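You operate a simulated robot arm through the tools that you are given. There is no shell and no other tool. Be economical: measure what you need, move in short steps, check, and stop when the job is done.

Carry out the task below with a simulated robot arm. There is one attempt and no reset: what you move stays moved.

## Task
Put the glass in the inside of the green tub. Put the chock on the top of the steel bench away on the shelf under the rack table. Press the white key two times. Take the probe from the tube and put it on the shelf over the end table. Put the card that says "hold" from the shelf over the end table on the top of the steel bench. Put the tape roll on the tray on the pump cart. Take the yellow carrier and put it on the top of the steel bench. Put the stopper on the fittings bench away on the end table by the thermometer stand. Fetch the oil tin and set it on the top of the steel bench. Put the white tin from the top of the drain bench on top of the chute and the blue tin in the white tub there. Take the wooden bung on the top of the drain bench and put it away on the grey mat. Take the steel clamp and put it on the shelf under the drain bench. Do these in any order. Set down upright: glass, chock, tin, wooden bung.
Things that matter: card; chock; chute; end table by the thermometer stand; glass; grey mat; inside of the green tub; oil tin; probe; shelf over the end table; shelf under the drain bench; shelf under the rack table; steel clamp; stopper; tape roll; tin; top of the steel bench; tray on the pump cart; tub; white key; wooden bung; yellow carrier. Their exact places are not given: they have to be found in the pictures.

Only the result counts: the job must be done as asked and must still hold three seconds after the hand-in. Knocking over, shifting, dropping, spilling or breaking anything else fails it. Lids that push on must go on centred and level and be pressed home; caps that screw on are set level and turned clockwise until they are tight.

## Robot
A 7-joint arm with a two-finger parallel gripper on a trunk, on a base that drives. Base frame: it is fixed to the floor where the robot stands at the start and does not move with it; the origin is under the middle of the robot, x ahead of it, y to its left, z up. Units: m, degrees, N and s.
With the tool pointing down near the work surface it reaches from about 0.18 to 0.74 m from the robot's upright axis, wherever it stands. Its first joint turns from -166.0 to 166.0 degrees. Places, roughly: card [-4.25, 3, 1.25]; chock (10x5x6 cm) [-2.4, 1.1, 0.9]; chute (18x16x5 cm) [-0.8, 16.8, 0.9]; end table by the thermometer stand [-4, 3.7, 0.8]; glass (7x6x9 cm) [0.6, 0, 0.4]; grey mat [0.5, -1, 0.6]; inside of the green tub [-0.9, -3.3, 0.8]; oil tin (8x8x4 cm) [-1.7, 3.6, 0.9]; probe (3x3x15 cm) [-3.9, 3, 0.9]; shelf over the end table [-4.1, 3.4, 1.2]; shelf under the drain bench [-0.6, 16.7, 0.2]; shelf under the rack table [0.7, -0.1, 0.3]; steel clamp (11x7x2 cm) [-0.5, 16.7, 0.9]; stopper (7x7x5 cm) [-6.6, 0.9, 0.9]; tape roll (7x7x3 cm) [-6.3, 2.2, 0.9]; tin [-0.5, 16.5, 1]; top of the steel bench [-2.8, 0.9, 0.9]; tray on the pump cart [-4, 2.4, 0.8]; tub (22x19x9 cm) [-0.8, 16.5, 0.9]; white key [-3, 1.1, 0.9]; wooden bung (5x6x6 cm) [-0.1, 16.6, 0.9]; yellow carrier (14x12x10 cm) [-6.3, 1.5, 0.9]. Payload 1.57 kg.
The tool frame sits at the grasp point between the pads (the TCP): z along the fingers, y along the line on which they close. The tips reach 0.03 m beyond it. Largest opening 0.11 m; finger width 0.024, thickness 0.012; the body of the gripper, 0.048 by 0.112 m, starts 0.078 m behind the TCP.
Orientation is that of the tool frame in the base frame, as [roll, pitch, yaw] about the fixed x, y, z axes, in that order (R = Rz(yaw) Ry(pitch) Rx(roll)). With the fingers straight down and closing along the base's y, the tool's x points along the base's -x, its y along +y and its z along -z.

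## Interface
- The arm moves only by the tool play_rows. Its argument "plan" is a list of rows, each an object (a shift or turn left out is 0, a gripper value left out holds the last) with "dr": the turn, a rotation vector about the tool's x, y, z in units of 8 degrees (1.0 is 8 degrees), a list of three; "linear": the shift along the tool's x, y, z in units of 50 mm (1.0 is 50 mm), a list of three; "grip": the finger opening in m, from 0 to 0.11. In form: [{"dr": [wx, wy, wz], "linear": [dx, dy, dz], "grip": grip}, ...]. A call has 1 to 10 rows; each row shifts and turns the commanded pose from where the row before left it, along the tool's axes as they then stand. A call with a number of a shift or a turn outside -1 to 1 is refused whole. Each row takes 0.2 s and may step no farther than 0.05 m and 8.6 degrees from the row before; otherwise, or with a gripper value out of range, the whole call is refused. A pose out of reach is approached as far as the arm can. The call stops where the force on the tool passes 40 N (or 10 N more than at its start, if that is more) or the arm is blocked; 0.2 s more then pass. The fingers move at their own pace (about 0.045 m/s each) and stop on an object; they squeeze with about 27 N. The grip force told is the motor's: it shows also when the fingers shut on nothing. Time passes only in rows, and 0.2 s behind the last, so rows that do not move let the fingers close. The reply holds the time, the measured pose of the TCP, the force on the tool along the base axes, the opening and the grip force, in the units named above and with some noise, with the torque about the TCP (base axes, N m) and any sound that the robot's microphone picked up.
- Cameras (640 x 400 px; columns grow to the right, rows downward): "scene" is now at [-0.0035, 0.1188, 1.201]; the picture's right is [-0.59, -0.81, 0.00], its down [-0.59, 0.43, -0.68] and it looks along [0.55, -0.40, -0.73] (base axes); focal length 268 px, centre (320, 200). "wrist" rides on the gripper at [0.07, 0.016, -0.141] in the tool frame; the picture's right is [-0.23, 0.97, 0.00], its down [-0.86, -0.20, -0.48] and it looks along [-0.47, -0.11, 0.88] (tool axes); focal length 222 px, centre (320, 200).
- grab_frame(camera): a new picture of that camera. The clock stands still meanwhile.
- lift_body(by): slides the trunk up (or, below 0, down) by that many m; the arm and the scene camera ride with it, the base frame stays. It gives what a move gives, with no picture.
- steer(legs): drives the robot by 1 to 6 legs, each [ahead, turn to the left] in m and degrees, along the robot's own axes; the way and the turn of a leg run together, so that a leg with both is an arc; at most 1.5 m and 180 degrees a leg. The arm and the cameras ride along, it lands a little off, and it stops where it bumps. It gives what a move gives.
- aim_head(pan, tilt): turns the head with the scene camera to pan (to the left, within 155 degrees either way) and tilt (down, from -29 to 69), counted from straight ahead of the robot. It gives what a move gives.
- probe_pixels(camera, pixels): for up to 12 pixels [column, row] of the newest picture of that camera ("zoom" is the newest enlarged one), the place [x, y, z] in the base frame of the surface seen there, good to about 0.002 m, but the place of the scene camera against the robot may be out by one fixed shift of up to 0.025 m in any direction. The clock stands still meanwhile.
- inspect(camera, box): a new picture of the part [left, top, right, bottom] of that camera's present view, enlarged. The clock stands still meanwhile.
- finish_job(): hands the job in; it is judged then, once.

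Go step by step. Measure first, check grasps and placings, and put right what went wrong. The budget is 385 turns and 360 pictures, counting those below and the enlarged ones. Unless the task says otherwise, let go and move clear before handing in.

The tools are called after "Emit:" by a JSON object that holds its "api" and its "payload". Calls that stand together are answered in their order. play_rows: Moves the arm, as the interface text tells. Its arguments: {"type":"object","properties":{"plan":{"type":"array"}},"required":["plan"]} The other tools are called the same way: lift_body (by) slides the trunk up or down; steer (legs) drives the base; aim_head (pan, tilt) turns the head that bears the scene camera; grab_frame (camera) takes a picture; probe_pixels (camera, pixels) gives the place of the surface under pixels of a picture; inspect (camera, box) takes an enlarged picture of a part of a camera's view; finish_job () hands the job in.

At the start:

```text
t: 0.0
position: [0.2311, -0.349, 0.8423]
tcp_rot: [179.9, 0.1, -179.9]
force: [0.3, 0.1, -0.1]
ft_torque: [0.0, -0.01, -0.01]
finger_gap: 0.1097
gripper_force: 0.0
trunk travel left (down, up): [-0.125, 0.465]
robot x, y, heading: [0.0016, 0.0009, -0.1]
head pan, tilt: [-35.9, 46.8]
```

scene: 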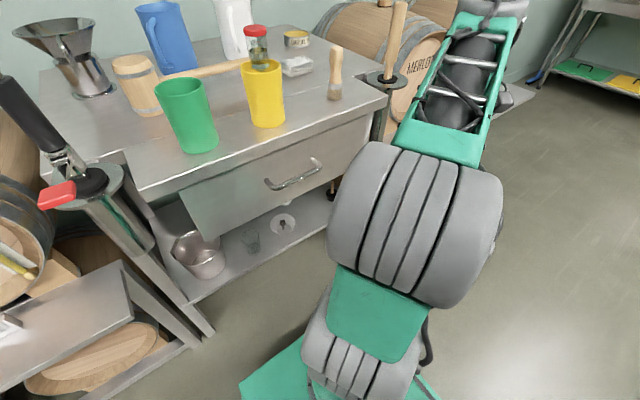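
wrist: 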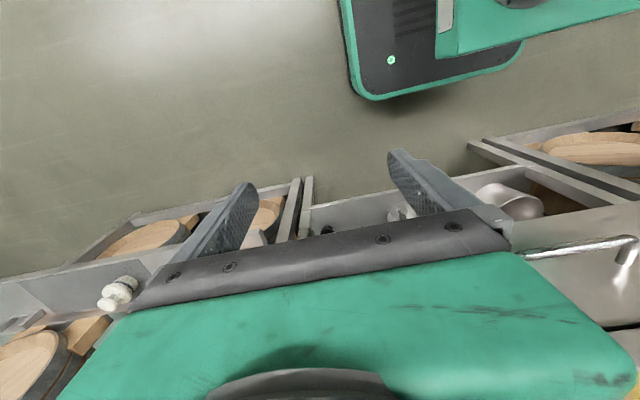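

The scene shows a table ahead with a lower shelf holding a faint glass near (252,235). I'll aim the head straight ahead and look closer.

Emit:
{"api": "aim_head", "payload": {"pan": 0, "tilt": 50}}

Emit:
{"api": "grab_frame", "payload": {"camera": "scene"}}

```text
t: 1.0
position: [0.2294, -0.349, 0.8419]
tcp_rot: [180.0, 0.0, -180.0]
force: [-0.1, -0.8, -0.3]
ft_torque: [-0.01, 0.0, 0.0]
finger_gap: 0.1099
gripper_force: 0.0
trunk travel left (down, up): [-0.125, 0.465]
robot x, y, heading: [-0.0014, -0.002, 0.0]
head pan, tilt: [0.0, 50.0]
```

```text
357 pictures are left
```

scene: 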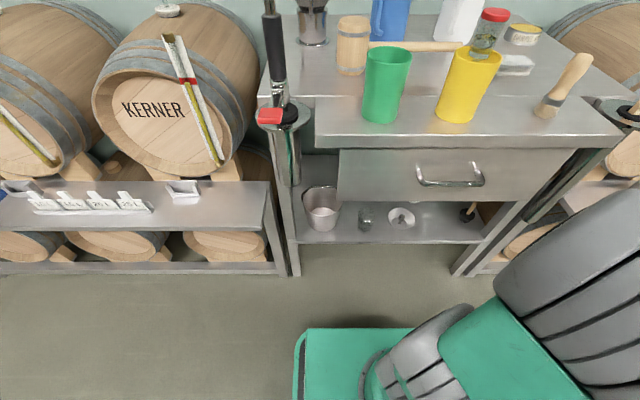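

Emit:
{"api": "inspect", "payload": {"camera": "scene", "box": [280, 140, 520, 290]}}

Emit:
{"api": "probe_pixels", "payload": {"camera": "scene", "pixels": [[366, 213], [366, 226], [322, 212], [402, 216], [380, 236], [466, 212], [440, 228], [380, 160], [295, 270], [455, 268], [450, 190], [320, 130]]}}

```text
2.67 times, centred on (400, 215) of scene
```

zoom: 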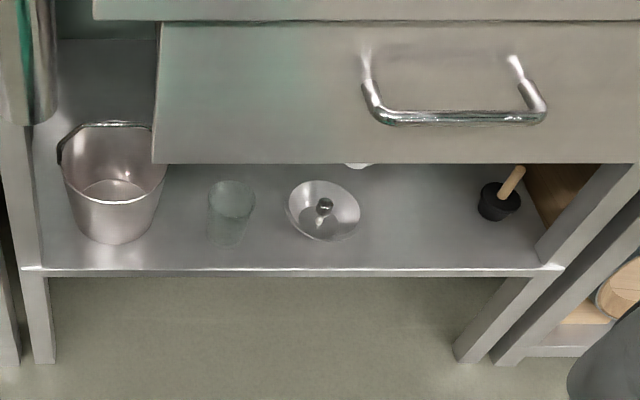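

```text
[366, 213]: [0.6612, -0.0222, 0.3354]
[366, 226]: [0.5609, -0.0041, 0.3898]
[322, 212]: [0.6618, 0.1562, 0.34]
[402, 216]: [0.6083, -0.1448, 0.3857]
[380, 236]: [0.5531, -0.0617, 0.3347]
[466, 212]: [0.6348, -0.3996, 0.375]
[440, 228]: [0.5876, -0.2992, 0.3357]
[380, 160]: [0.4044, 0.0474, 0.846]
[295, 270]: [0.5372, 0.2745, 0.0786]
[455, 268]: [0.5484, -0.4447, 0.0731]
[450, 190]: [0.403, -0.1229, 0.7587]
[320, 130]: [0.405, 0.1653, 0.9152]
```

The glass is at about (0.6,-0.01), on a shelf at z≈0.335 below a drawer. I'll measure the drawer's underside, the robot's base footprint and the fingertips for calibration.

Emit:
{"api": "probe_pixels", "payload": {"camera": "scene", "pixels": [[380, 199], [380, 204], [300, 332], [350, 330], [400, 330], [375, 212], [358, 212], [366, 209], [418, 182], [345, 199], [440, 240], [310, 240]]}}

Emit:
{"api": "aim_head", "payload": {"pan": -50, "tilt": 40}}

Emit:
{"api": "grab_frame", "payload": {"camera": "scene"}}

```text
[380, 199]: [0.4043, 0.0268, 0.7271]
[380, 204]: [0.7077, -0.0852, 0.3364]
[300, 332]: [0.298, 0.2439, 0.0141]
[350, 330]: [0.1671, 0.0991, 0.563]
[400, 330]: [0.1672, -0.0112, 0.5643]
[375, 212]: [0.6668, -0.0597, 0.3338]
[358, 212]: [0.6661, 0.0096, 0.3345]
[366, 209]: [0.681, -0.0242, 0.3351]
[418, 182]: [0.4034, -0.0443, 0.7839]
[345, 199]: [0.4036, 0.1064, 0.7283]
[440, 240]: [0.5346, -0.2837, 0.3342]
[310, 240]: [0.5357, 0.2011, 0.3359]
```

```text
t: 2.2
position: [0.2315, -0.35, 0.8423]
tcp_rot: [-180.0, 0.1, 179.9]
force: [0.1, -0.2, -0.3]
ft_torque: [0.01, 0.03, 0.01]
finger_gap: 0.1098
gripper_force: 0.1
trunk travel left (down, up): [-0.125, 0.465]
robot x, y, heading: [-0.0022, -0.0018, -0.2]
head pan, tilt: [-50.0, 40.0]
```

```text
355 pictures are left
```

scene: 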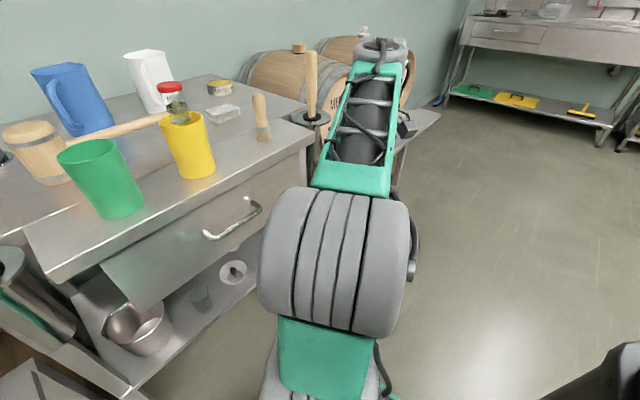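

The drawer bottom is at z 0.727 and its front at x 0.404; the shelf edge is at x 0.535. I'll back off 0.15 m, lower the hand and tilt it 45° forward to reach under the drawer.

Emit:
{"api": "steer", "payload": {"legs": [[-0.15, 0]]}}

Emit:
{"api": "play_rows", "payload": {"plan": [{"linear": [0, 0, 1]}, {"linear": [0, 0, 1]}, {"linear": [0, 0, 1]}, {"linear": [0, 0, 1]}, {"dr": [0, -1, 0]}, {"dr": [0, -1, 0]}, {"dr": [0, -1, 0]}, {"dr": [0, -1, 0]}, {"dr": [0, -1, 0]}, {"dr": [0, -0.6, 0]}]}}

```text
t: 3.6
position: [0.0796, -0.348, 0.8413]
tcp_rot: [-179.9, 0.0, -179.8]
force: [-0.3, 0.1, 0.9]
ft_torque: [0.01, -0.02, -0.01]
finger_gap: 0.1101
gripper_force: 0.0
trunk travel left (down, up): [-0.125, 0.465]
robot x, y, heading: [-0.1543, 0.0007, 0.1]
head pan, tilt: [-50.0, 40.0]
```

```text
t: 5.8
position: [0.0794, -0.349, 0.6421]
tcp_rot: [179.9, 45.0, -179.9]
force: [-0.2, -0.7, 0.2]
ft_torque: [-0.05, -0.02, -0.05]
finger_gap: 0.1101
gripper_force: 0.1
trunk travel left (down, up): [-0.125, 0.465]
robot x, y, heading: [-0.1536, 0.0, 0.1]
head pan, tilt: [-50.0, 40.0]
```

The tilt worked. Next I'll move to y=0, x=0.30, z=0.50 and look with the wrist camera.

Emit:
{"api": "play_rows", "payload": {"plan": [{"linear": [-0.126, 0.767, 0.567]}, {"linear": [-0.126, 0.767, 0.567]}, {"linear": [-0.126, 0.767, 0.567]}, {"linear": [-0.126, 0.767, 0.567]}, {"linear": [-0.126, 0.767, 0.567]}, {"linear": [-0.126, 0.767, 0.567]}, {"linear": [-0.126, 0.767, 0.567]}, {"linear": [-0.126, 0.767, 0.567]}, {"linear": [-0.126, 0.767, 0.567]}]}}

Emit:
{"api": "grab_frame", "payload": {"camera": "wrist"}}

Emit:
{"api": "aim_head", "payload": {"pan": 0, "tilt": 50}}

Emit:
{"api": "grab_frame", "payload": {"camera": "scene"}}

```text
t: 7.8
position: [0.2986, -0.0041, 0.501]
tcp_rot: [-179.9, 44.9, 180.0]
force: [-0.6, -0.3, 0.4]
ft_torque: [-0.01, 0.02, -0.02]
finger_gap: 0.1101
gripper_force: 0.1
trunk travel left (down, up): [-0.125, 0.465]
robot x, y, heading: [-0.1543, -0.0032, -0.3]
head pan, tilt: [-50.0, 40.0]
```

```text
354 pictures are left
```

wrist: 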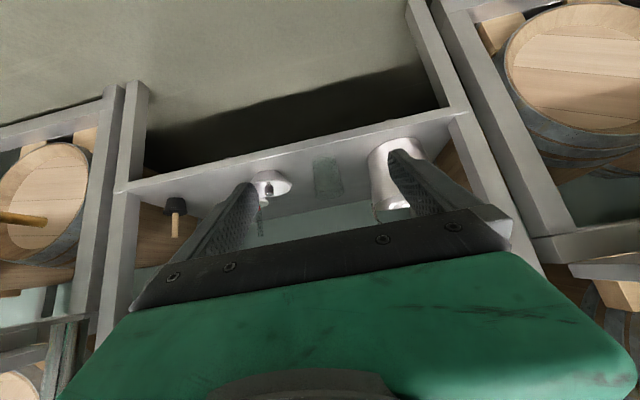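

```text
t: 9.0
position: [0.3, -0.0043, 0.499]
tcp_rot: [-180.0, 44.8, -179.9]
force: [-0.4, 0.1, -0.3]
ft_torque: [0.02, -0.02, 0.02]
finger_gap: 0.1097
gripper_force: 0.1
trunk travel left (down, up): [-0.125, 0.465]
robot x, y, heading: [-0.1535, 0.0018, 0.3]
head pan, tilt: [0.0, 50.0]
```

```text
353 pictures are left
```

scene: 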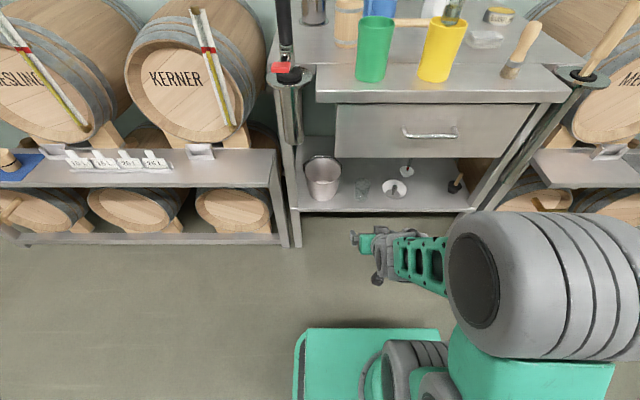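

The glass sits at wrist (328,178), between the fingers. I'll probe it, and probe the pot lid knob with both cameras for calibration.

Emit:
{"api": "probe_pixels", "payload": {"camera": "wrist", "pixels": [[315, 175], [328, 165], [328, 178], [340, 178], [328, 190], [268, 186], [300, 160], [300, 150], [454, 112], [300, 205], [320, 160], [340, 190]]}}

Emit:
{"api": "probe_pixels", "payload": {"camera": "scene", "pixels": [[362, 188], [362, 182], [358, 184], [367, 184], [395, 186], [382, 199], [382, 205], [352, 236], [366, 243], [292, 214], [345, 200], [440, 200]]}}

Emit:
{"api": "inspect", "payload": {"camera": "wrist", "box": [240, 110, 440, 235]}}

```text
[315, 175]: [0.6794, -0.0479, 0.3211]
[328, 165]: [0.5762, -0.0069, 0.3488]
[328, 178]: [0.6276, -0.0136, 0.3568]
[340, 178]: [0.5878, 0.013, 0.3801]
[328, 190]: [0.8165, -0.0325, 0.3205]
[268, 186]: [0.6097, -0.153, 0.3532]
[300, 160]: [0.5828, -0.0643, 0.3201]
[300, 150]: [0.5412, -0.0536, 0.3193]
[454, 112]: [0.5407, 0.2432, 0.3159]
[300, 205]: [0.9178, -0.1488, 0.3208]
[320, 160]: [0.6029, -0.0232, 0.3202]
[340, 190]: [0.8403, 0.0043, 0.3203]
```

```text
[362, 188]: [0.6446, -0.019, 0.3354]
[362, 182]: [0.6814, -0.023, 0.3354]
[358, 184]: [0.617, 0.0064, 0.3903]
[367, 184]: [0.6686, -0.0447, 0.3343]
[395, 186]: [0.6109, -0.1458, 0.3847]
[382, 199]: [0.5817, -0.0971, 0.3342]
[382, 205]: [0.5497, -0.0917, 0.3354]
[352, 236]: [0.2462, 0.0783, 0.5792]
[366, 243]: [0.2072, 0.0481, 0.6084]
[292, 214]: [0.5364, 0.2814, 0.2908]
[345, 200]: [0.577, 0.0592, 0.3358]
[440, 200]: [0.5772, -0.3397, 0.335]
```

```text
3.20 times, centred on (340, 172) of wrist
```

zoom: 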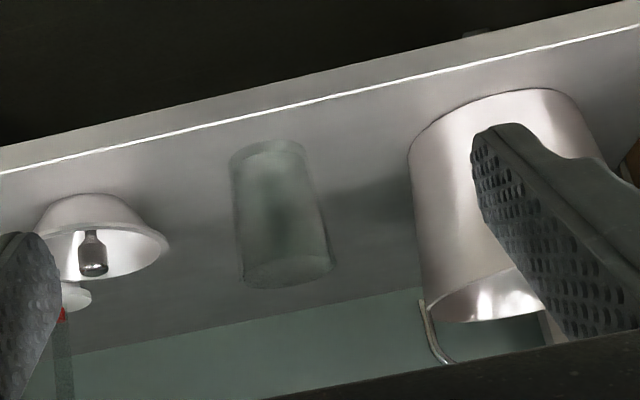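

The wrist reads the shelf at 0.320 and the scene at 0.335, so the scene's z offset is about +0.015. I'll probe glass points on the zoom to get its axis.

Emit:
{"api": "probe_pixels", "payload": {"camera": "zoom", "pixels": [[238, 160], [268, 148], [303, 150], [240, 190], [275, 190], [310, 190], [242, 230], [280, 230], [320, 230], [245, 270], [290, 270], [328, 262]]}}

```text
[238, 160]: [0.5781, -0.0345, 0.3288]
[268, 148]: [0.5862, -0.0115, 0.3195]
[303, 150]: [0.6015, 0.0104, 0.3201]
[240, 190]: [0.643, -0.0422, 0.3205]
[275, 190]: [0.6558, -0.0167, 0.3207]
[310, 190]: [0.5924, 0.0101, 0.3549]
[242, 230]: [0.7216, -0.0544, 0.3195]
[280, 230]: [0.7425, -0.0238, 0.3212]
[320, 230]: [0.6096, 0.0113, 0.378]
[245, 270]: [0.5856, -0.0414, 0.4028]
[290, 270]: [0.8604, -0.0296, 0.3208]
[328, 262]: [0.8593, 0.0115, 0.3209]
```

Glass centre is about (0.604,-0.013), with neighbours more than 3 cm clear. I'll approach along the 45° line.

Emit:
{"api": "play_rows", "payload": {"plan": [{"linear": [-0.532, -0.036, 0.78], "grip": 0.1}, {"linear": [-0.532, -0.036, 0.78]}, {"linear": [-0.532, -0.036, 0.78]}, {"linear": [-0.532, -0.036, 0.78]}, {"linear": [-0.532, -0.036, 0.78]}, {"linear": [0, 0, 0.5]}, {"linear": [0, 0, 0.5]}, {"linear": [0, 0, 0.5]}, {"linear": [0, 0, 0.5]}]}}

Emit:
{"api": "grab_frame", "payload": {"camera": "wrist"}}

```text
t: 11.0
position: [0.5999, -0.0113, 0.387]
tcp_rot: [180.0, 44.8, -179.8]
force: [0.5, 0.4, 0.0]
ft_torque: [0.0, 0.05, 0.01]
finger_gap: 0.0999
gripper_force: 0.0
trunk travel left (down, up): [-0.125, 0.465]
robot x, y, heading: [-0.1534, 0.0034, 0.2]
head pan, tilt: [0.0, 50.0]
```

```text
351 pictures are left
```

wrist: 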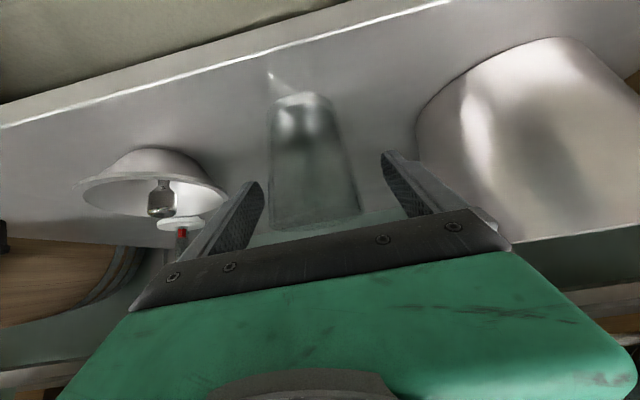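

The glass lies centred between the pads, so I'll close and lift slightly.

Emit:
{"api": "play_rows", "payload": {"plan": [{"grip": 0.03}, {"grip": 0.03}, {"grip": 0.03}, {"grip": 0.03}, {"grip": 0.03}, {"linear": [-0.25, 0, -0.25]}, {"linear": [-0.25, 0, -0.25]}]}}

Emit:
{"api": "grab_frame", "payload": {"camera": "wrist"}}

```text
t: 12.6
position: [0.6013, -0.0118, 0.4215]
tcp_rot: [180.0, 44.8, -179.9]
force: [0.0, 0.0, -1.3]
ft_torque: [-0.01, 0.0, -0.02]
finger_gap: 0.065
gripper_force: 26.7
trunk travel left (down, up): [-0.125, 0.465]
robot x, y, heading: [-0.1523, 0.0019, 0.3]
head pan, tilt: [0.0, 50.0]
```

```text
350 pictures are left
```

wrist: 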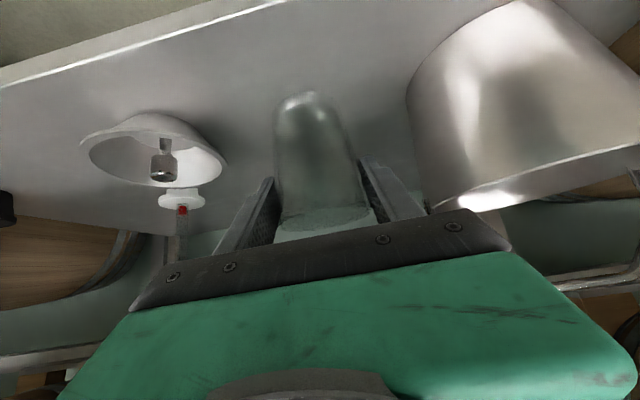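

The glass is held (gap 0.065). I'll retract horizontally out from under the drawer.

Emit:
{"api": "play_rows", "payload": {"plan": [{"linear": [0.7, 0, -0.7]}, {"linear": [0.7, 0, -0.7]}, {"linear": [0.7, 0, -0.7]}, {"linear": [0.7, 0, -0.7]}, {"linear": [0.7, 0, -0.7]}, {"linear": [0.7, 0, -0.7]}, {"linear": [0.7, 0, -0.7]}]}}

Emit:
{"api": "steer", "payload": {"legs": [[-0.4, 0], [0, -90]]}}

Emit:
{"api": "aim_head", "payload": {"pan": 0, "tilt": 20}}

Emit:
{"api": "grab_frame", "payload": {"camera": "scene"}}

```text
t: 14.2
position: [0.255, -0.0104, 0.4218]
tcp_rot: [180.0, 44.8, -180.0]
force: [0.4, 0.1, -2.2]
ft_torque: [0.04, -0.01, 0.01]
finger_gap: 0.0646
gripper_force: 27.1
trunk travel left (down, up): [-0.125, 0.465]
robot x, y, heading: [-0.1508, 0.0001, 0.1]
head pan, tilt: [0.0, 50.0]
```

```text
t: 20.6
position: [-0.573, -0.4111, 0.4212]
tcp_rot: [-180.0, 44.8, 88.5]
force: [-0.1, 0.5, -1.4]
ft_torque: [-0.01, -0.02, 0.0]
finger_gap: 0.065
gripper_force: 27.2
trunk travel left (down, up): [-0.125, 0.465]
robot x, y, heading: [-0.5505, -0.0003, -91.8]
head pan, tilt: [0.0, 50.0]
```

```text
t: 21.5
position: [-0.5737, -0.4091, 0.4216]
tcp_rot: [-179.9, 44.9, 88.4]
force: [0.6, 0.5, -0.7]
ft_torque: [0.0, 0.03, 0.0]
finger_gap: 0.0647
gripper_force: 26.6
trunk travel left (down, up): [-0.125, 0.465]
robot x, y, heading: [-0.5502, 0.0004, -91.7]
head pan, tilt: [0.0, 20.0]
```

```text
349 pictures are left
```

scene: 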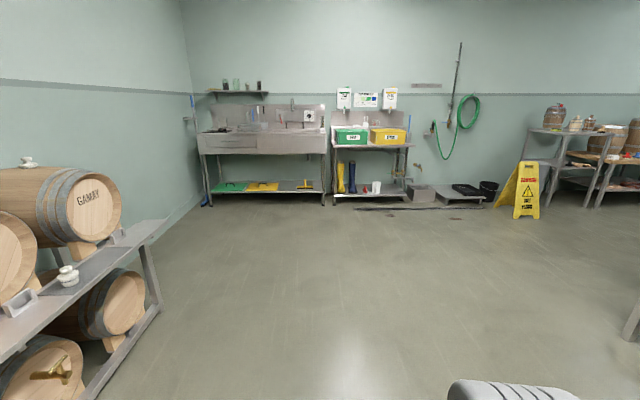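

The green tub is on the table at (350,136). I'll zoom in and probe it.

Emit:
{"api": "inspect", "payload": {"camera": "scene", "box": [310, 100, 430, 210]}}

Emit:
{"api": "probe_pixels", "payload": {"camera": "scene", "pixels": [[350, 138], [350, 128], [335, 138], [366, 138], [350, 145], [372, 146], [407, 146], [334, 146], [350, 195], [380, 220], [300, 155], [420, 195]]}}

```text
3.64 times, centred on (370, 155) of scene
```

zoom: 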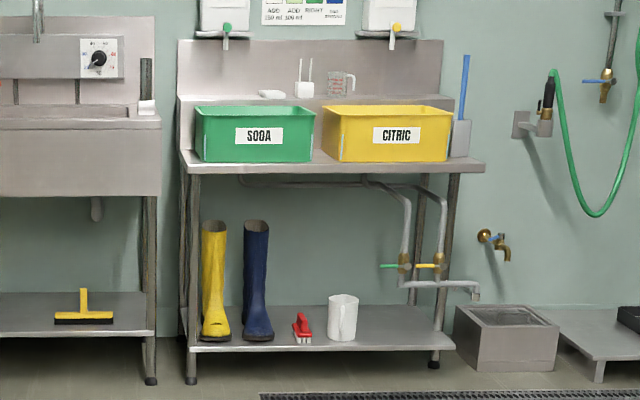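

```text
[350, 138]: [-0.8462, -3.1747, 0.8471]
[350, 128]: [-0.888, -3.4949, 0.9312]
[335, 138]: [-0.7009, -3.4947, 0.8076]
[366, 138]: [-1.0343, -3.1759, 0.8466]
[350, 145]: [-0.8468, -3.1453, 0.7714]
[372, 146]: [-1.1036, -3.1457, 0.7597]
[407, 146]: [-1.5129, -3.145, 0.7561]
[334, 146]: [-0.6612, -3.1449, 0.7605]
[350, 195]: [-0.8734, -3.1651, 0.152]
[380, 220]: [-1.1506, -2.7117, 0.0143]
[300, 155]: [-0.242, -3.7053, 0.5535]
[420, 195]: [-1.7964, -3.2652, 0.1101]
```

The tub spans x≈-1.05..-0.70, y≈-3.18..-3.49, with its rim at about 0.93. I'll drive close, raise the trunk and look down into it.

Emit:
{"api": "steer", "payload": {"legs": [[0, -5.4], [1.3, 0], [1.15, 0], [0, 7.1]]}}

Emit:
{"api": "lift_body", "payload": {"by": 0.45}}

Emit:
{"api": "aim_head", "payload": {"pan": 0, "tilt": 45}}

Emit:
{"api": "grab_frame", "payload": {"camera": "scene"}}

```text
t: 34.6
position: [-0.8383, -2.8461, 0.4217]
tcp_rot: [-180.0, 44.8, 90.2]
force: [-0.2, 0.3, -1.3]
ft_torque: [0.0, -0.02, -0.05]
finger_gap: 0.0645
gripper_force: 26.9
trunk travel left (down, up): [-0.125, 0.465]
robot x, y, heading: [-0.8285, -2.4374, -89.6]
head pan, tilt: [0.0, 20.0]
```

```text
refused: 0.45 is not a number from -0.4 to 0.4
```

```text
t: 35.5
position: [-0.8375, -2.8447, 0.4215]
tcp_rot: [180.0, 44.8, 90.2]
force: [0.2, 0.3, -0.8]
ft_torque: [-0.04, -0.01, 0.02]
finger_gap: 0.0646
gripper_force: 27.1
trunk travel left (down, up): [-0.125, 0.465]
robot x, y, heading: [-0.8284, -2.4389, -89.9]
head pan, tilt: [0.0, 45.0]
```

```text
347 pictures are left
```

scene: 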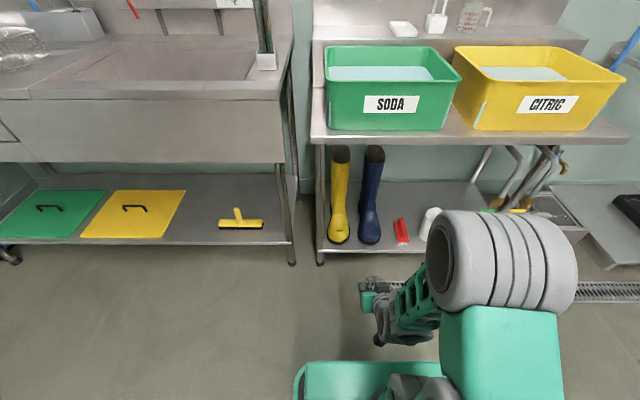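

Emit:
{"api": "lift_body", "payload": {"by": 0.4}}

Emit:
{"api": "grab_frame", "payload": {"camera": "scene"}}

```text
t: 39.3
position: [-0.8369, -2.8454, 0.8217]
tcp_rot: [-180.0, 44.8, 90.2]
force: [-0.1, 0.3, -1.4]
ft_torque: [-0.03, 0.0, 0.0]
finger_gap: 0.0646
gripper_force: 26.9
trunk travel left (down, up): [-0.525, 0.065]
robot x, y, heading: [-0.829, -2.4376, -89.8]
head pan, tilt: [0.0, 45.0]
```

```text
346 pictures are left
```

scene: 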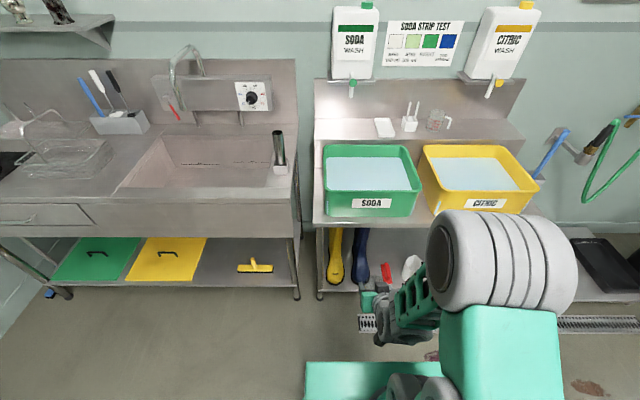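

Emit:
{"api": "inspect", "payload": {"camera": "scene", "box": [310, 130, 440, 230]}}

Emit:
{"api": "probe_pixels", "payload": {"camera": "scene", "pixels": [[370, 165], [345, 185], [395, 185], [370, 180], [326, 147], [408, 147], [416, 188], [328, 192], [370, 192], [370, 153], [330, 215], [370, 209]]}}

```text
4.00 times, centred on (375, 180) of scene
```

zoom: 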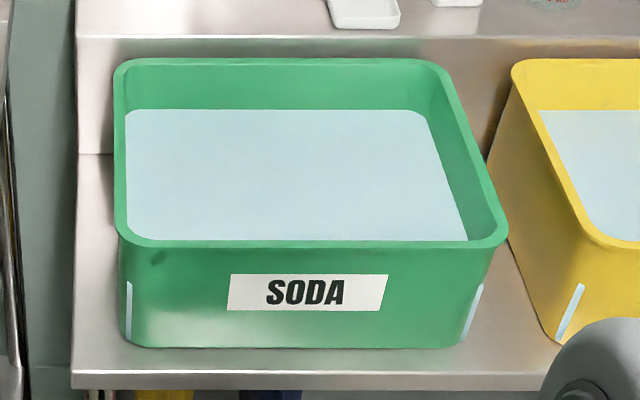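

```text
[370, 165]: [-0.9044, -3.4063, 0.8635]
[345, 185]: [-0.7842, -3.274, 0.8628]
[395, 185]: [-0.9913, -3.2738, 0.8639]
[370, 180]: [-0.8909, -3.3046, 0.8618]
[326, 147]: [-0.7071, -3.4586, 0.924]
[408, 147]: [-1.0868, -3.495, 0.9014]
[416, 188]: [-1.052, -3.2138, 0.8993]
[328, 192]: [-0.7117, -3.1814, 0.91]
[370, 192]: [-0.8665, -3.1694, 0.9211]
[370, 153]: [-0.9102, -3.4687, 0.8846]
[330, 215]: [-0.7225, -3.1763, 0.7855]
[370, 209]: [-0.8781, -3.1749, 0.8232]
```

The tub holds liquid at about 0.85 with the rim near 0.91. With the camera on the near side I'd rather come in diagonally. I'll raise the hand and yaw it 45° about vertical.

Emit:
{"api": "play_rows", "payload": {"plan": [{"linear": [-0.7, 0, -0.7]}, {"linear": [-0.7, 0, -0.7]}, {"linear": [-0.7, 0, -0.7]}, {"linear": [-0.7, 0, -0.7]}, {"dr": [0.663, 0, 0.663]}, {"dr": [0.663, 0, 0.663]}, {"dr": [0.663, 0, 0.663]}, {"dr": [0.663, 0, 0.663]}, {"dr": [0.663, 0, 0.663]}, {"dr": [0.663, 0, 0.663]}]}}

Emit:
{"api": "steer", "payload": {"legs": [[0.3, 0]]}}

Emit:
{"api": "grab_frame", "payload": {"camera": "scene"}}

```text
t: 41.5
position: [-0.8381, -2.847, 1.0204]
tcp_rot: [-179.9, 44.9, 45.2]
force: [-0.4, -0.8, -1.3]
ft_torque: [-0.01, 0.04, -0.01]
finger_gap: 0.0646
gripper_force: 26.4
trunk travel left (down, up): [-0.525, 0.065]
robot x, y, heading: [-0.8264, -2.4414, -89.7]
head pan, tilt: [0.0, 45.0]
```

```text
t: 43.6
position: [-0.8383, -3.1493, 1.0211]
tcp_rot: [-179.7, 44.8, 45.4]
force: [-0.5, -0.2, -2.2]
ft_torque: [0.04, 0.01, 0.0]
finger_gap: 0.0645
gripper_force: 27.3
trunk travel left (down, up): [-0.525, 0.065]
robot x, y, heading: [-0.8279, -2.7409, -89.9]
head pan, tilt: [0.0, 45.0]
```

```text
344 pictures are left
```

scene: 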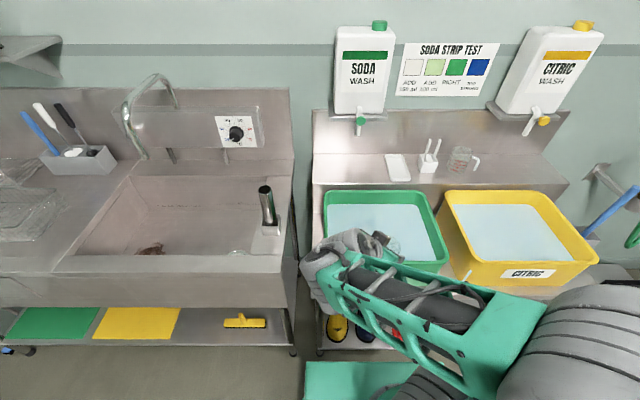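

Emit:
{"api": "play_rows", "payload": {"plan": [{"linear": [-0.624, 0.362, 0.624]}, {"linear": [-0.624, 0.362, 0.624]}, {"linear": [-0.624, 0.362, 0.624]}, {"linear": [-0.624, 0.362, 0.624]}, {"linear": [-0.624, 0.362, 0.624]}]}}

Emit:
{"api": "grab_frame", "payload": {"camera": "wrist"}}

Emit:
{"api": "grab_frame", "payload": {"camera": "scene"}}

```text
t: 44.8
position: [-0.9321, -3.3693, 1.0171]
tcp_rot: [-179.8, 44.8, 45.4]
force: [0.2, -0.5, -1.5]
ft_torque: [0.0, -0.03, 0.0]
finger_gap: 0.0645
gripper_force: 27.1
trunk travel left (down, up): [-0.525, 0.065]
robot x, y, heading: [-0.8267, -2.7392, -90.0]
head pan, tilt: [0.0, 45.0]
```

```text
343 pictures are left
```

wrist: 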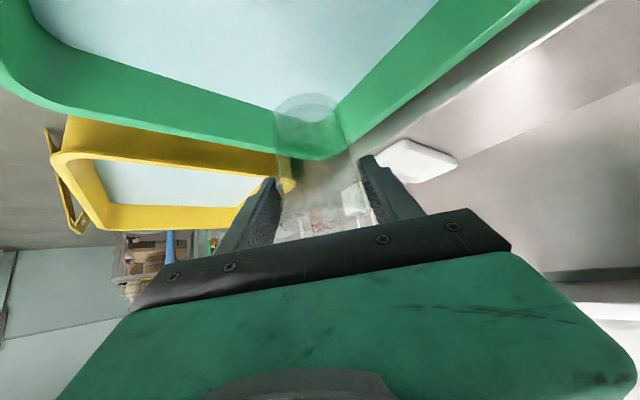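

```text
342 pictures are left
```

scene: 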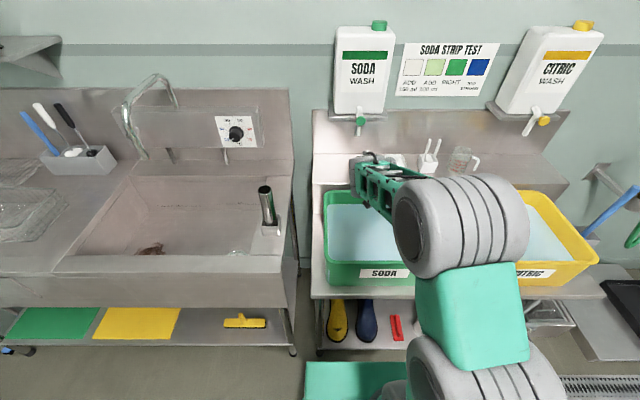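

I'll probe the tub's rim corner with the wrist camera for accurate bounds.

Emit:
{"api": "probe_pixels", "payload": {"camera": "wrist", "pixels": [[260, 130], [360, 120], [318, 158], [200, 110], [430, 60], [270, 70], [60, 60], [260, 145], [400, 100], [330, 40], [375, 80], [220, 100]]}}

```text
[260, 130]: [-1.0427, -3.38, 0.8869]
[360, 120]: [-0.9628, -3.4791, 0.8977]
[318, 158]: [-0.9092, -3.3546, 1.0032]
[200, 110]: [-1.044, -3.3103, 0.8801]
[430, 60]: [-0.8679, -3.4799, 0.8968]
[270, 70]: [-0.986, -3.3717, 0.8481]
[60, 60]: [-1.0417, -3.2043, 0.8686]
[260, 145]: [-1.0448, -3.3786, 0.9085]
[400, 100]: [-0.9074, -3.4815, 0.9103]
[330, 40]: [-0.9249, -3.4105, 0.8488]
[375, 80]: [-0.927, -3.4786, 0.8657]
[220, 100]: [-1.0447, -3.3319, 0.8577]
```

There is plenty of clearance, with walls at y -3.48 and x -1.04. Lowering now.

Emit:
{"api": "play_rows", "payload": {"plan": [{"linear": [0.6, 0, 0.6]}, {"linear": [0.6, 0, 0.6]}, {"linear": [0.6, 0, 0.6]}, {"linear": [0.2, 0, 0.2]}, {"linear": [0.1, 0, 0.1]}, {"linear": [0.1, 0, 0.1]}, {"linear": [0.1, 0, 0.1]}, {"linear": [0.1, 0, 0.1]}]}}

```text
t: 46.6
position: [-0.9298, -3.3679, 0.8495]
tcp_rot: [-179.8, 44.8, 45.2]
force: [-0.9, -0.1, -1.0]
ft_torque: [-0.02, 0.0, 0.03]
finger_gap: 0.0647
gripper_force: 26.8
trunk travel left (down, up): [-0.525, 0.065]
robot x, y, heading: [-0.8285, -2.7395, -90.0]
head pan, tilt: [0.0, 45.0]
```

Emit:
{"api": "play_rows", "payload": {"plan": [{"linear": [0.06, 0, 0.06]}, {"linear": [0.06, 0, 0.06]}, {"linear": [0.06, 0, 0.06]}, {"linear": [0.06, 0, 0.06]}, {"linear": [0, 0, 0]}]}}

```text
t: 47.8
position: [-0.9307, -3.3686, 0.8329]
tcp_rot: [-179.9, 44.9, 45.2]
force: [-0.1, -0.6, 3.0]
ft_torque: [-0.09, -0.08, 0.01]
finger_gap: 0.0643
gripper_force: 27.4
trunk travel left (down, up): [-0.525, 0.065]
robot x, y, heading: [-0.8288, -2.7419, -90.0]
head pan, tilt: [0.0, 45.0]
```

Emit:
{"api": "play_rows", "payload": {"plan": [{"linear": [0.03, 0, 0.03]}, {"linear": [0, 0, 0]}]}}

```text
t: 48.4
position: [-0.9306, -3.3682, 0.8332]
tcp_rot: [-179.9, 45.0, 45.0]
force: [-1.7, 2.7, 12.7]
ft_torque: [-0.17, 0.09, 0.04]
finger_gap: 0.0645
gripper_force: 26.9
trunk travel left (down, up): [-0.525, 0.065]
robot x, y, heading: [-0.8263, -2.7414, -90.1]
head pan, tilt: [0.0, 45.0]
```

Contact is at 12.7 N. I'll ease up, open and retreat along the tool axis.

Emit:
{"api": "play_rows", "payload": {"plan": [{"linear": [-0.03, 0, -0.03]}, {"grip": 0.1}, {"grip": 0.1}, {"grip": 0.1}, {"linear": [0, 0, -0.3]}, {"linear": [0, 0, -0.8]}, {"linear": [0, 0, -1]}, {"linear": [-0.4, 0, -0.9]}, {"linear": [-0.4, 0, -0.9]}]}}

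Emit:
{"api": "grab_frame", "payload": {"camera": "wrist"}}

Emit:
{"api": "grab_frame", "payload": {"camera": "scene"}}

```text
t: 50.4
position: [-0.8504, -3.2895, 0.9987]
tcp_rot: [-179.8, 44.8, 45.4]
force: [0.5, 0.3, 0.2]
ft_torque: [-0.03, 0.04, -0.03]
finger_gap: 0.1
gripper_force: 0.2
trunk travel left (down, up): [-0.525, 0.065]
robot x, y, heading: [-0.8282, -2.7374, -90.1]
head pan, tilt: [0.0, 45.0]
```

```text
341 pictures are left
```

wrist: 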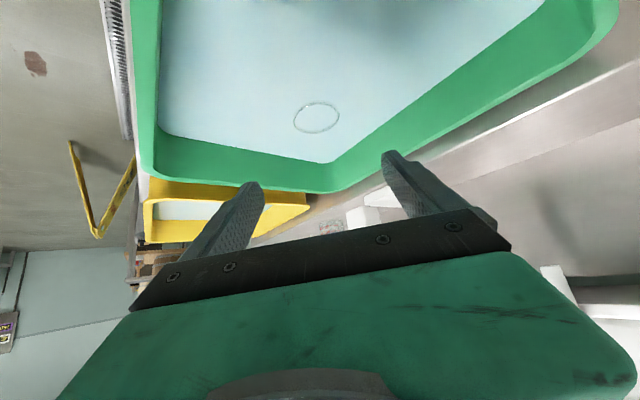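

```text
340 pictures are left
```

scene: 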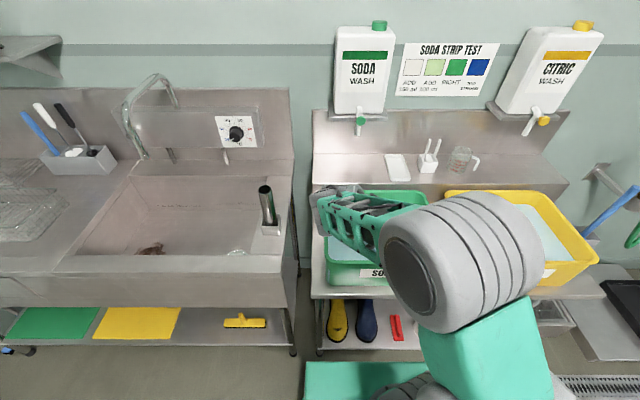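

The glass stands in the tub with its rim showing at (316,116). I'll back away, straighten the hand and turn towards the steel bench.

Emit:
{"api": "play_rows", "payload": {"plan": [{"linear": [-0.6, 0, -0.6]}, {"linear": [-0.6, 0, -0.6]}, {"dr": [-0.663, 0, -0.663]}, {"dr": [-0.663, 0, -0.663]}, {"dr": [-0.663, 0, -0.663]}, {"dr": [-0.663, 0, -0.663]}, {"dr": [-0.663, 0, -0.663]}, {"dr": [-0.663, 0, -0.663]}]}}

Emit:
{"api": "steer", "payload": {"legs": [[-0.7, 0], [0, -145]]}}

Emit:
{"api": "aim_head", "payload": {"pan": 0, "tilt": 20}}

Emit:
{"api": "grab_frame", "payload": {"camera": "scene"}}

```text
t: 52.2
position: [-0.8517, -3.2927, 1.0841]
tcp_rot: [-180.0, 44.8, 90.1]
force: [0.5, -0.4, 0.8]
ft_torque: [0.02, -0.01, -0.01]
finger_gap: 0.0999
gripper_force: 0.0
trunk travel left (down, up): [-0.525, 0.065]
robot x, y, heading: [-0.8256, -2.7421, -89.8]
head pan, tilt: [0.0, 45.0]
```

```text
t: 62.0
position: [-1.1346, -1.5796, 1.0837]
tcp_rot: [-180.0, 44.8, -54.3]
force: [-0.1, 0.5, 0.8]
ft_torque: [0.02, -0.05, 0.0]
finger_gap: 0.0999
gripper_force: 0.1
trunk travel left (down, up): [-0.525, 0.065]
robot x, y, heading: [-0.8344, -2.0412, 125.4]
head pan, tilt: [0.0, 45.0]
```

```text
t: 62.9
position: [-1.135, -1.5794, 1.0836]
tcp_rot: [180.0, 44.8, -54.4]
force: [-0.5, -0.5, 0.0]
ft_torque: [0.0, 0.01, 0.01]
finger_gap: 0.1001
gripper_force: 0.1
trunk travel left (down, up): [-0.525, 0.065]
robot x, y, heading: [-0.8363, -2.041, 125.7]
head pan, tilt: [0.0, 20.0]
```

```text
339 pictures are left
```

scene: 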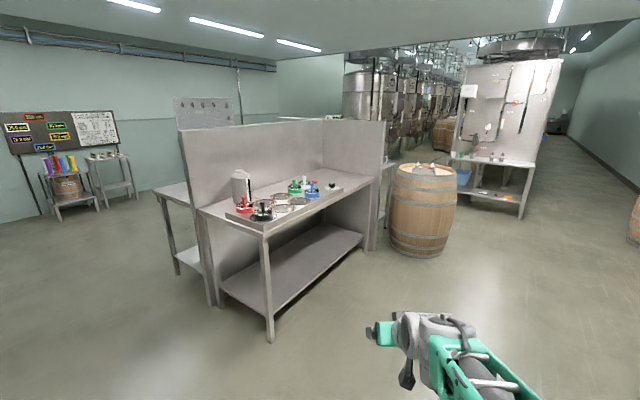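

Emit:
{"api": "inspect", "payload": {"camera": "scene", "box": [170, 90, 410, 240]}}

Emit:
{"api": "probe_pixels", "payload": {"camera": "scene", "pixels": [[263, 225], [370, 178], [205, 205], [270, 335], [280, 195], [328, 184], [250, 200], [425, 170], [480, 160], [425, 250], [170, 260], [350, 185]]}}

```text
2.67 times, centred on (290, 165) of scene
```

zoom: 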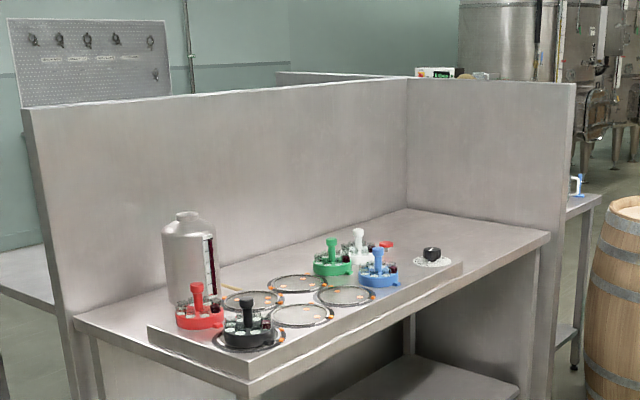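

```text
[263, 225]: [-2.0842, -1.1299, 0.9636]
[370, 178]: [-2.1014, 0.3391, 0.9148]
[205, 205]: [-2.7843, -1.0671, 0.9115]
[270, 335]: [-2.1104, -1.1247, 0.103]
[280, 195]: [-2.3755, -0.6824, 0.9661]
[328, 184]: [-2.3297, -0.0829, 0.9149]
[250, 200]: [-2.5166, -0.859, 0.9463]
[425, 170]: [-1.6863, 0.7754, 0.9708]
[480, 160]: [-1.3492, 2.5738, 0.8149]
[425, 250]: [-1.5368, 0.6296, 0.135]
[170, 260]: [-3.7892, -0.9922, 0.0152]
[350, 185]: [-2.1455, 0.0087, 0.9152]
```

A divider bench is here; the steel bench must lie beyond it at y>0.4. I'll drive north along x≈-0.8, then face west.

Emit:
{"api": "steer", "payload": {"legs": [[0, -35.6], [1.5, 0], [1.5, 0], [0.8, 0], [0, 80]]}}

Emit:
{"api": "grab_frame", "payload": {"camera": "scene"}}

```text
t: 86.7
position: [-1.3825, 1.9116, 1.0833]
tcp_rot: [-180.0, 44.8, -7.8]
force: [0.1, 0.9, 0.4]
ft_torque: [-0.01, -0.03, -0.01]
finger_gap: 0.1
gripper_force: 0.1
trunk travel left (down, up): [-0.525, 0.065]
robot x, y, heading: [-0.8402, 1.813, 172.3]
head pan, tilt: [0.0, 20.0]
```

```text
337 pictures are left
```

scene: 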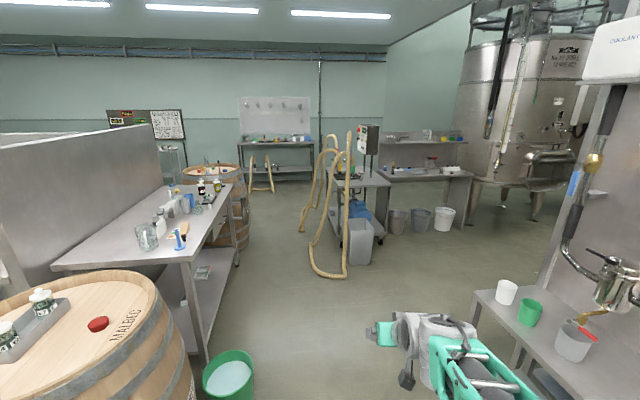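

The steel bench is at left and the pump cart in the middle. I'll zoom on the steel bench and probe it.

Emit:
{"api": "inspect", "payload": {"camera": "scene", "box": [40, 160, 280, 310]}}

Emit:
{"api": "inspect", "payload": {"camera": "scene", "box": [230, 90, 480, 246]}}

Emit:
{"api": "probe_pixels", "payload": {"camera": "scene", "pixels": [[185, 262], [235, 185], [55, 265], [150, 230], [179, 240], [180, 195], [200, 355], [240, 250], [340, 275], [360, 260], [440, 165], [350, 185]]}}

```text
2.67 times, centred on (160, 235) of scene
```

zoom: 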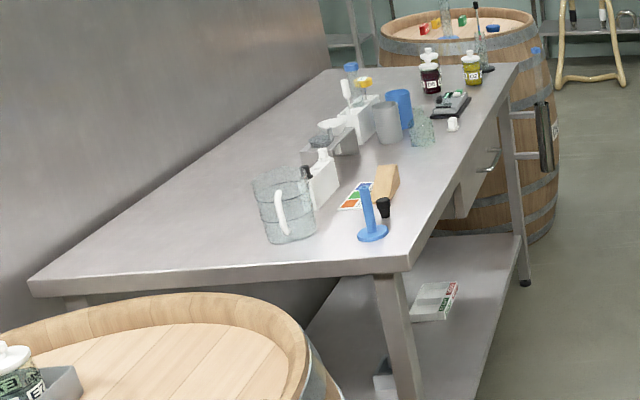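

```text
2.56 times, centred on (355, 168) of scene
```

zoom: 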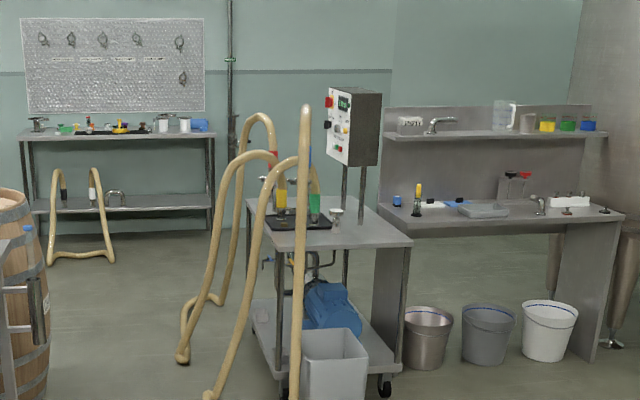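

```text
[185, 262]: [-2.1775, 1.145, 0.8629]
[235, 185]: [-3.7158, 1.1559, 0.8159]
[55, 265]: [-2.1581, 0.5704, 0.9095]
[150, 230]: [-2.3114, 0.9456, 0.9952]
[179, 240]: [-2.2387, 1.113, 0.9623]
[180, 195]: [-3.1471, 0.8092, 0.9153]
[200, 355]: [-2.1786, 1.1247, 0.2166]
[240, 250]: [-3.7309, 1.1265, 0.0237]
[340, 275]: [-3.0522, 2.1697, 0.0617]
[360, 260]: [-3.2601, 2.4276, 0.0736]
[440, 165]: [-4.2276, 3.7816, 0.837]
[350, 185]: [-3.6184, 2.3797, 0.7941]
```

Emit:
{"api": "probe_pixels", "payload": {"camera": "scene", "pixels": [[228, 375], [250, 360], [485, 300], [345, 278], [315, 270], [300, 228]]}}

Emit:
{"api": "steer", "payload": {"legs": [[0, 8], [1.0, 0], [0.6, 0]]}}

Emit:
{"api": "grab_frame", "payload": {"camera": "scene"}}

```text
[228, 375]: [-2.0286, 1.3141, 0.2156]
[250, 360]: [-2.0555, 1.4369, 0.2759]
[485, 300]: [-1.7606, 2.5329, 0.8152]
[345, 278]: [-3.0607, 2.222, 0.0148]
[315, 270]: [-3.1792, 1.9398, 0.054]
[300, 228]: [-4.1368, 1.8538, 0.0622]
```

```text
t: 95.5
position: [-2.996, 1.8382, 1.0847]
tcp_rot: [-179.9, 44.8, 0.0]
force: [0.4, -0.6, 0.2]
ft_torque: [0.01, 0.0, -0.01]
finger_gap: 0.1003
gripper_force: 0.2
trunk travel left (down, up): [-0.525, 0.065]
robot x, y, heading: [-2.4472, 1.8092, -180.0]
head pan, tilt: [0.0, 20.0]
```

```text
334 pictures are left
```

scene: 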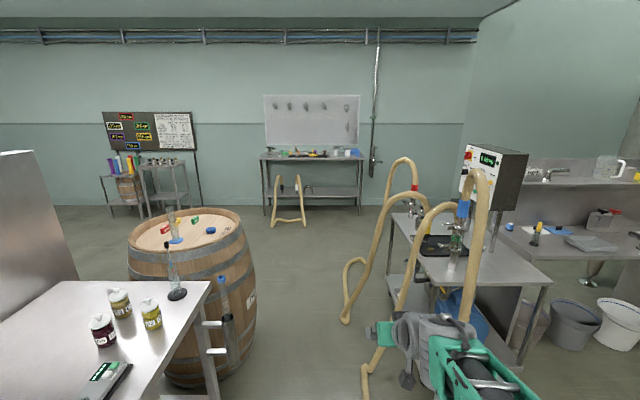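

Turning to face the bench (heading -90).

Emit:
{"api": "steer", "payload": {"legs": [[0, 90]]}}

Emit:
{"api": "aim_head", "payload": {"pan": 0, "tilt": 45}}

Emit:
{"api": "grab_frame", "payload": {"camera": "scene"}}

```text
t: 99.8
position: [-2.4593, 1.2598, 1.0836]
tcp_rot: [180.0, 44.8, 91.0]
force: [0.1, -0.3, -0.1]
ft_torque: [0.02, -0.01, 0.01]
finger_gap: 0.0999
gripper_force: 0.0
trunk travel left (down, up): [-0.525, 0.065]
robot x, y, heading: [-2.4456, 1.8121, -89.2]
head pan, tilt: [0.0, 20.0]
```

```text
t: 100.7
position: [-2.4605, 1.2604, 1.0832]
tcp_rot: [180.0, 44.9, 91.0]
force: [-0.5, 1.0, 1.0]
ft_torque: [0.02, 0.01, 0.03]
finger_gap: 0.1001
gripper_force: 0.0
trunk travel left (down, up): [-0.525, 0.065]
robot x, y, heading: [-2.4444, 1.8115, -89.1]
head pan, tilt: [0.0, 45.0]
```

```text
333 pictures are left
```

scene: 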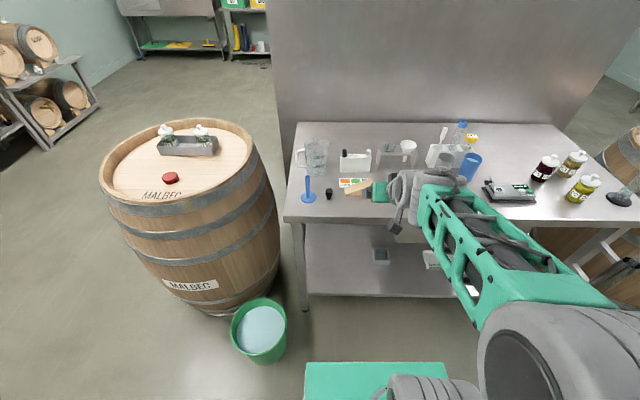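

The chock is partly hidden behind the gripper at (360,188). I'll point the tool down and view it with the wrist camera.

Emit:
{"api": "play_rows", "payload": {"plan": [{"dr": [0, 0.94, 0]}, {"dr": [0, 0.94, 0]}, {"dr": [0, 0.94, 0]}, {"dr": [0, 0.94, 0]}, {"dr": [0, 0.94, 0]}, {"dr": [0, 0.92, 0]}]}}

Emit:
{"api": "grab_frame", "payload": {"camera": "wrist"}}

Emit:
{"api": "inspect", "payload": {"camera": "scene", "box": [280, 110, 640, 240]}}

```text
t: 102.1
position: [-2.4612, 1.2596, 1.0831]
tcp_rot: [179.9, -0.3, 91.0]
force: [0.5, -0.9, 0.2]
ft_torque: [-0.05, 0.01, 0.04]
finger_gap: 0.0998
gripper_force: 0.0
trunk travel left (down, up): [-0.525, 0.065]
robot x, y, heading: [-2.4429, 1.8119, -89.2]
head pan, tilt: [0.0, 45.0]
```

```text
332 pictures are left
```

wrist: 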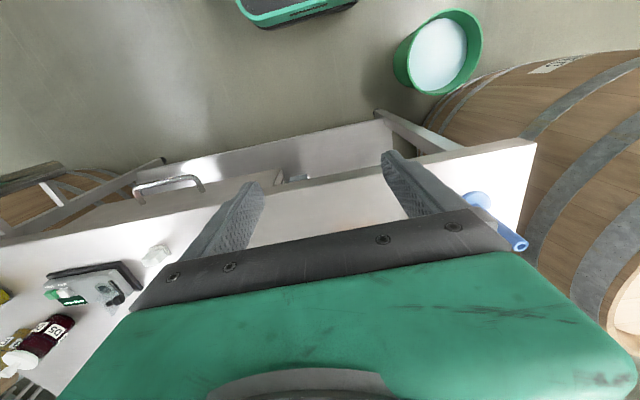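

```text
1.78 times, centred on (460, 175) of scene
```

zoom: 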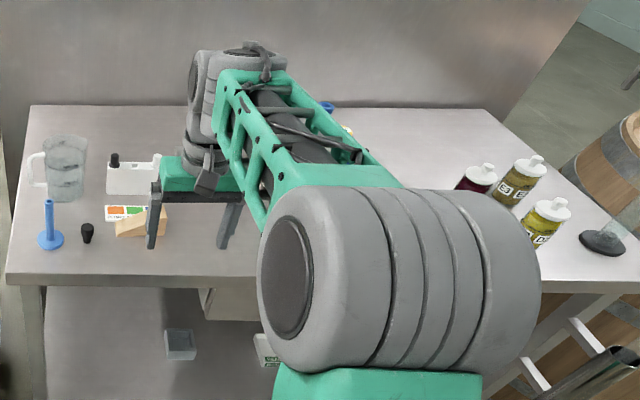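

Emit:
{"api": "inspect", "payload": {"camera": "scene", "box": [290, 160, 420, 240]}}

Emit:
{"api": "probe_pixels", "payload": {"camera": "wrist", "pixels": [[155, 255], [165, 245], [85, 285], [250, 265], [330, 220], [535, 150], [480, 200]]}}

```text
4.92 times, centred on (355, 200) of scene
```

zoom: 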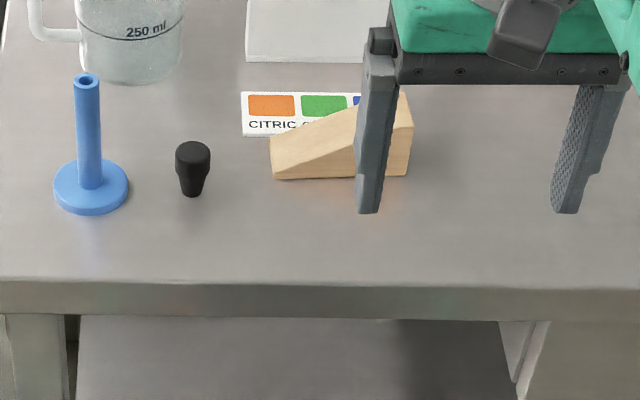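

```text
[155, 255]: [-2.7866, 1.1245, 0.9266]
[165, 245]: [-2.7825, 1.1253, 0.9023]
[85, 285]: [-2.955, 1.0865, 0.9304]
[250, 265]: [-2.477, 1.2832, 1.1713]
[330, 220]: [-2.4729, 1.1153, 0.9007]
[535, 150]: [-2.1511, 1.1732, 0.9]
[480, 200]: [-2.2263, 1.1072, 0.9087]
```

Emit:
{"api": "probe_pixels", "payload": {"camera": "zoom", "pixels": [[276, 178], [272, 142], [300, 165], [345, 165], [395, 165], [405, 170], [408, 135], [403, 100], [345, 120], [300, 135], [190, 150], [190, 190]]}}

```text
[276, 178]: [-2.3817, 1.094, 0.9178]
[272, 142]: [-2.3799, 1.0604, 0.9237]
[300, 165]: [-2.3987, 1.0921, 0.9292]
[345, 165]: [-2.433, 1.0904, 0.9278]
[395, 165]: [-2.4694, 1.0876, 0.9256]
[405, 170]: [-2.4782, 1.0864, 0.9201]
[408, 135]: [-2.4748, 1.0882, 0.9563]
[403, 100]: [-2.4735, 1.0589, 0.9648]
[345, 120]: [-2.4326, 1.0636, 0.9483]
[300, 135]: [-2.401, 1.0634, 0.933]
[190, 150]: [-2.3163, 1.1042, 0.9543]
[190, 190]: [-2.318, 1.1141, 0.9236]
```

I'll calibrate the scene camera against the known fingertip poses.

Emit:
{"api": "probe_pixels", "payload": {"camera": "zoom", "pixels": [[368, 205], [372, 150], [384, 150], [566, 205], [560, 180], [592, 150], [600, 100], [500, 75], [420, 75], [368, 60]]}}

```text
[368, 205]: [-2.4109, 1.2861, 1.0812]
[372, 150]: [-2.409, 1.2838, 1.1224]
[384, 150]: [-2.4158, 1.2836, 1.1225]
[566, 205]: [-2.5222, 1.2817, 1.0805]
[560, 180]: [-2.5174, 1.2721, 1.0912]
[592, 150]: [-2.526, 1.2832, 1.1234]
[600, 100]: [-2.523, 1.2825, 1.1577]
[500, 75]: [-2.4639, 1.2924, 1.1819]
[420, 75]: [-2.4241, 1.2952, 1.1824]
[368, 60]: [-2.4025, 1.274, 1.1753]
```

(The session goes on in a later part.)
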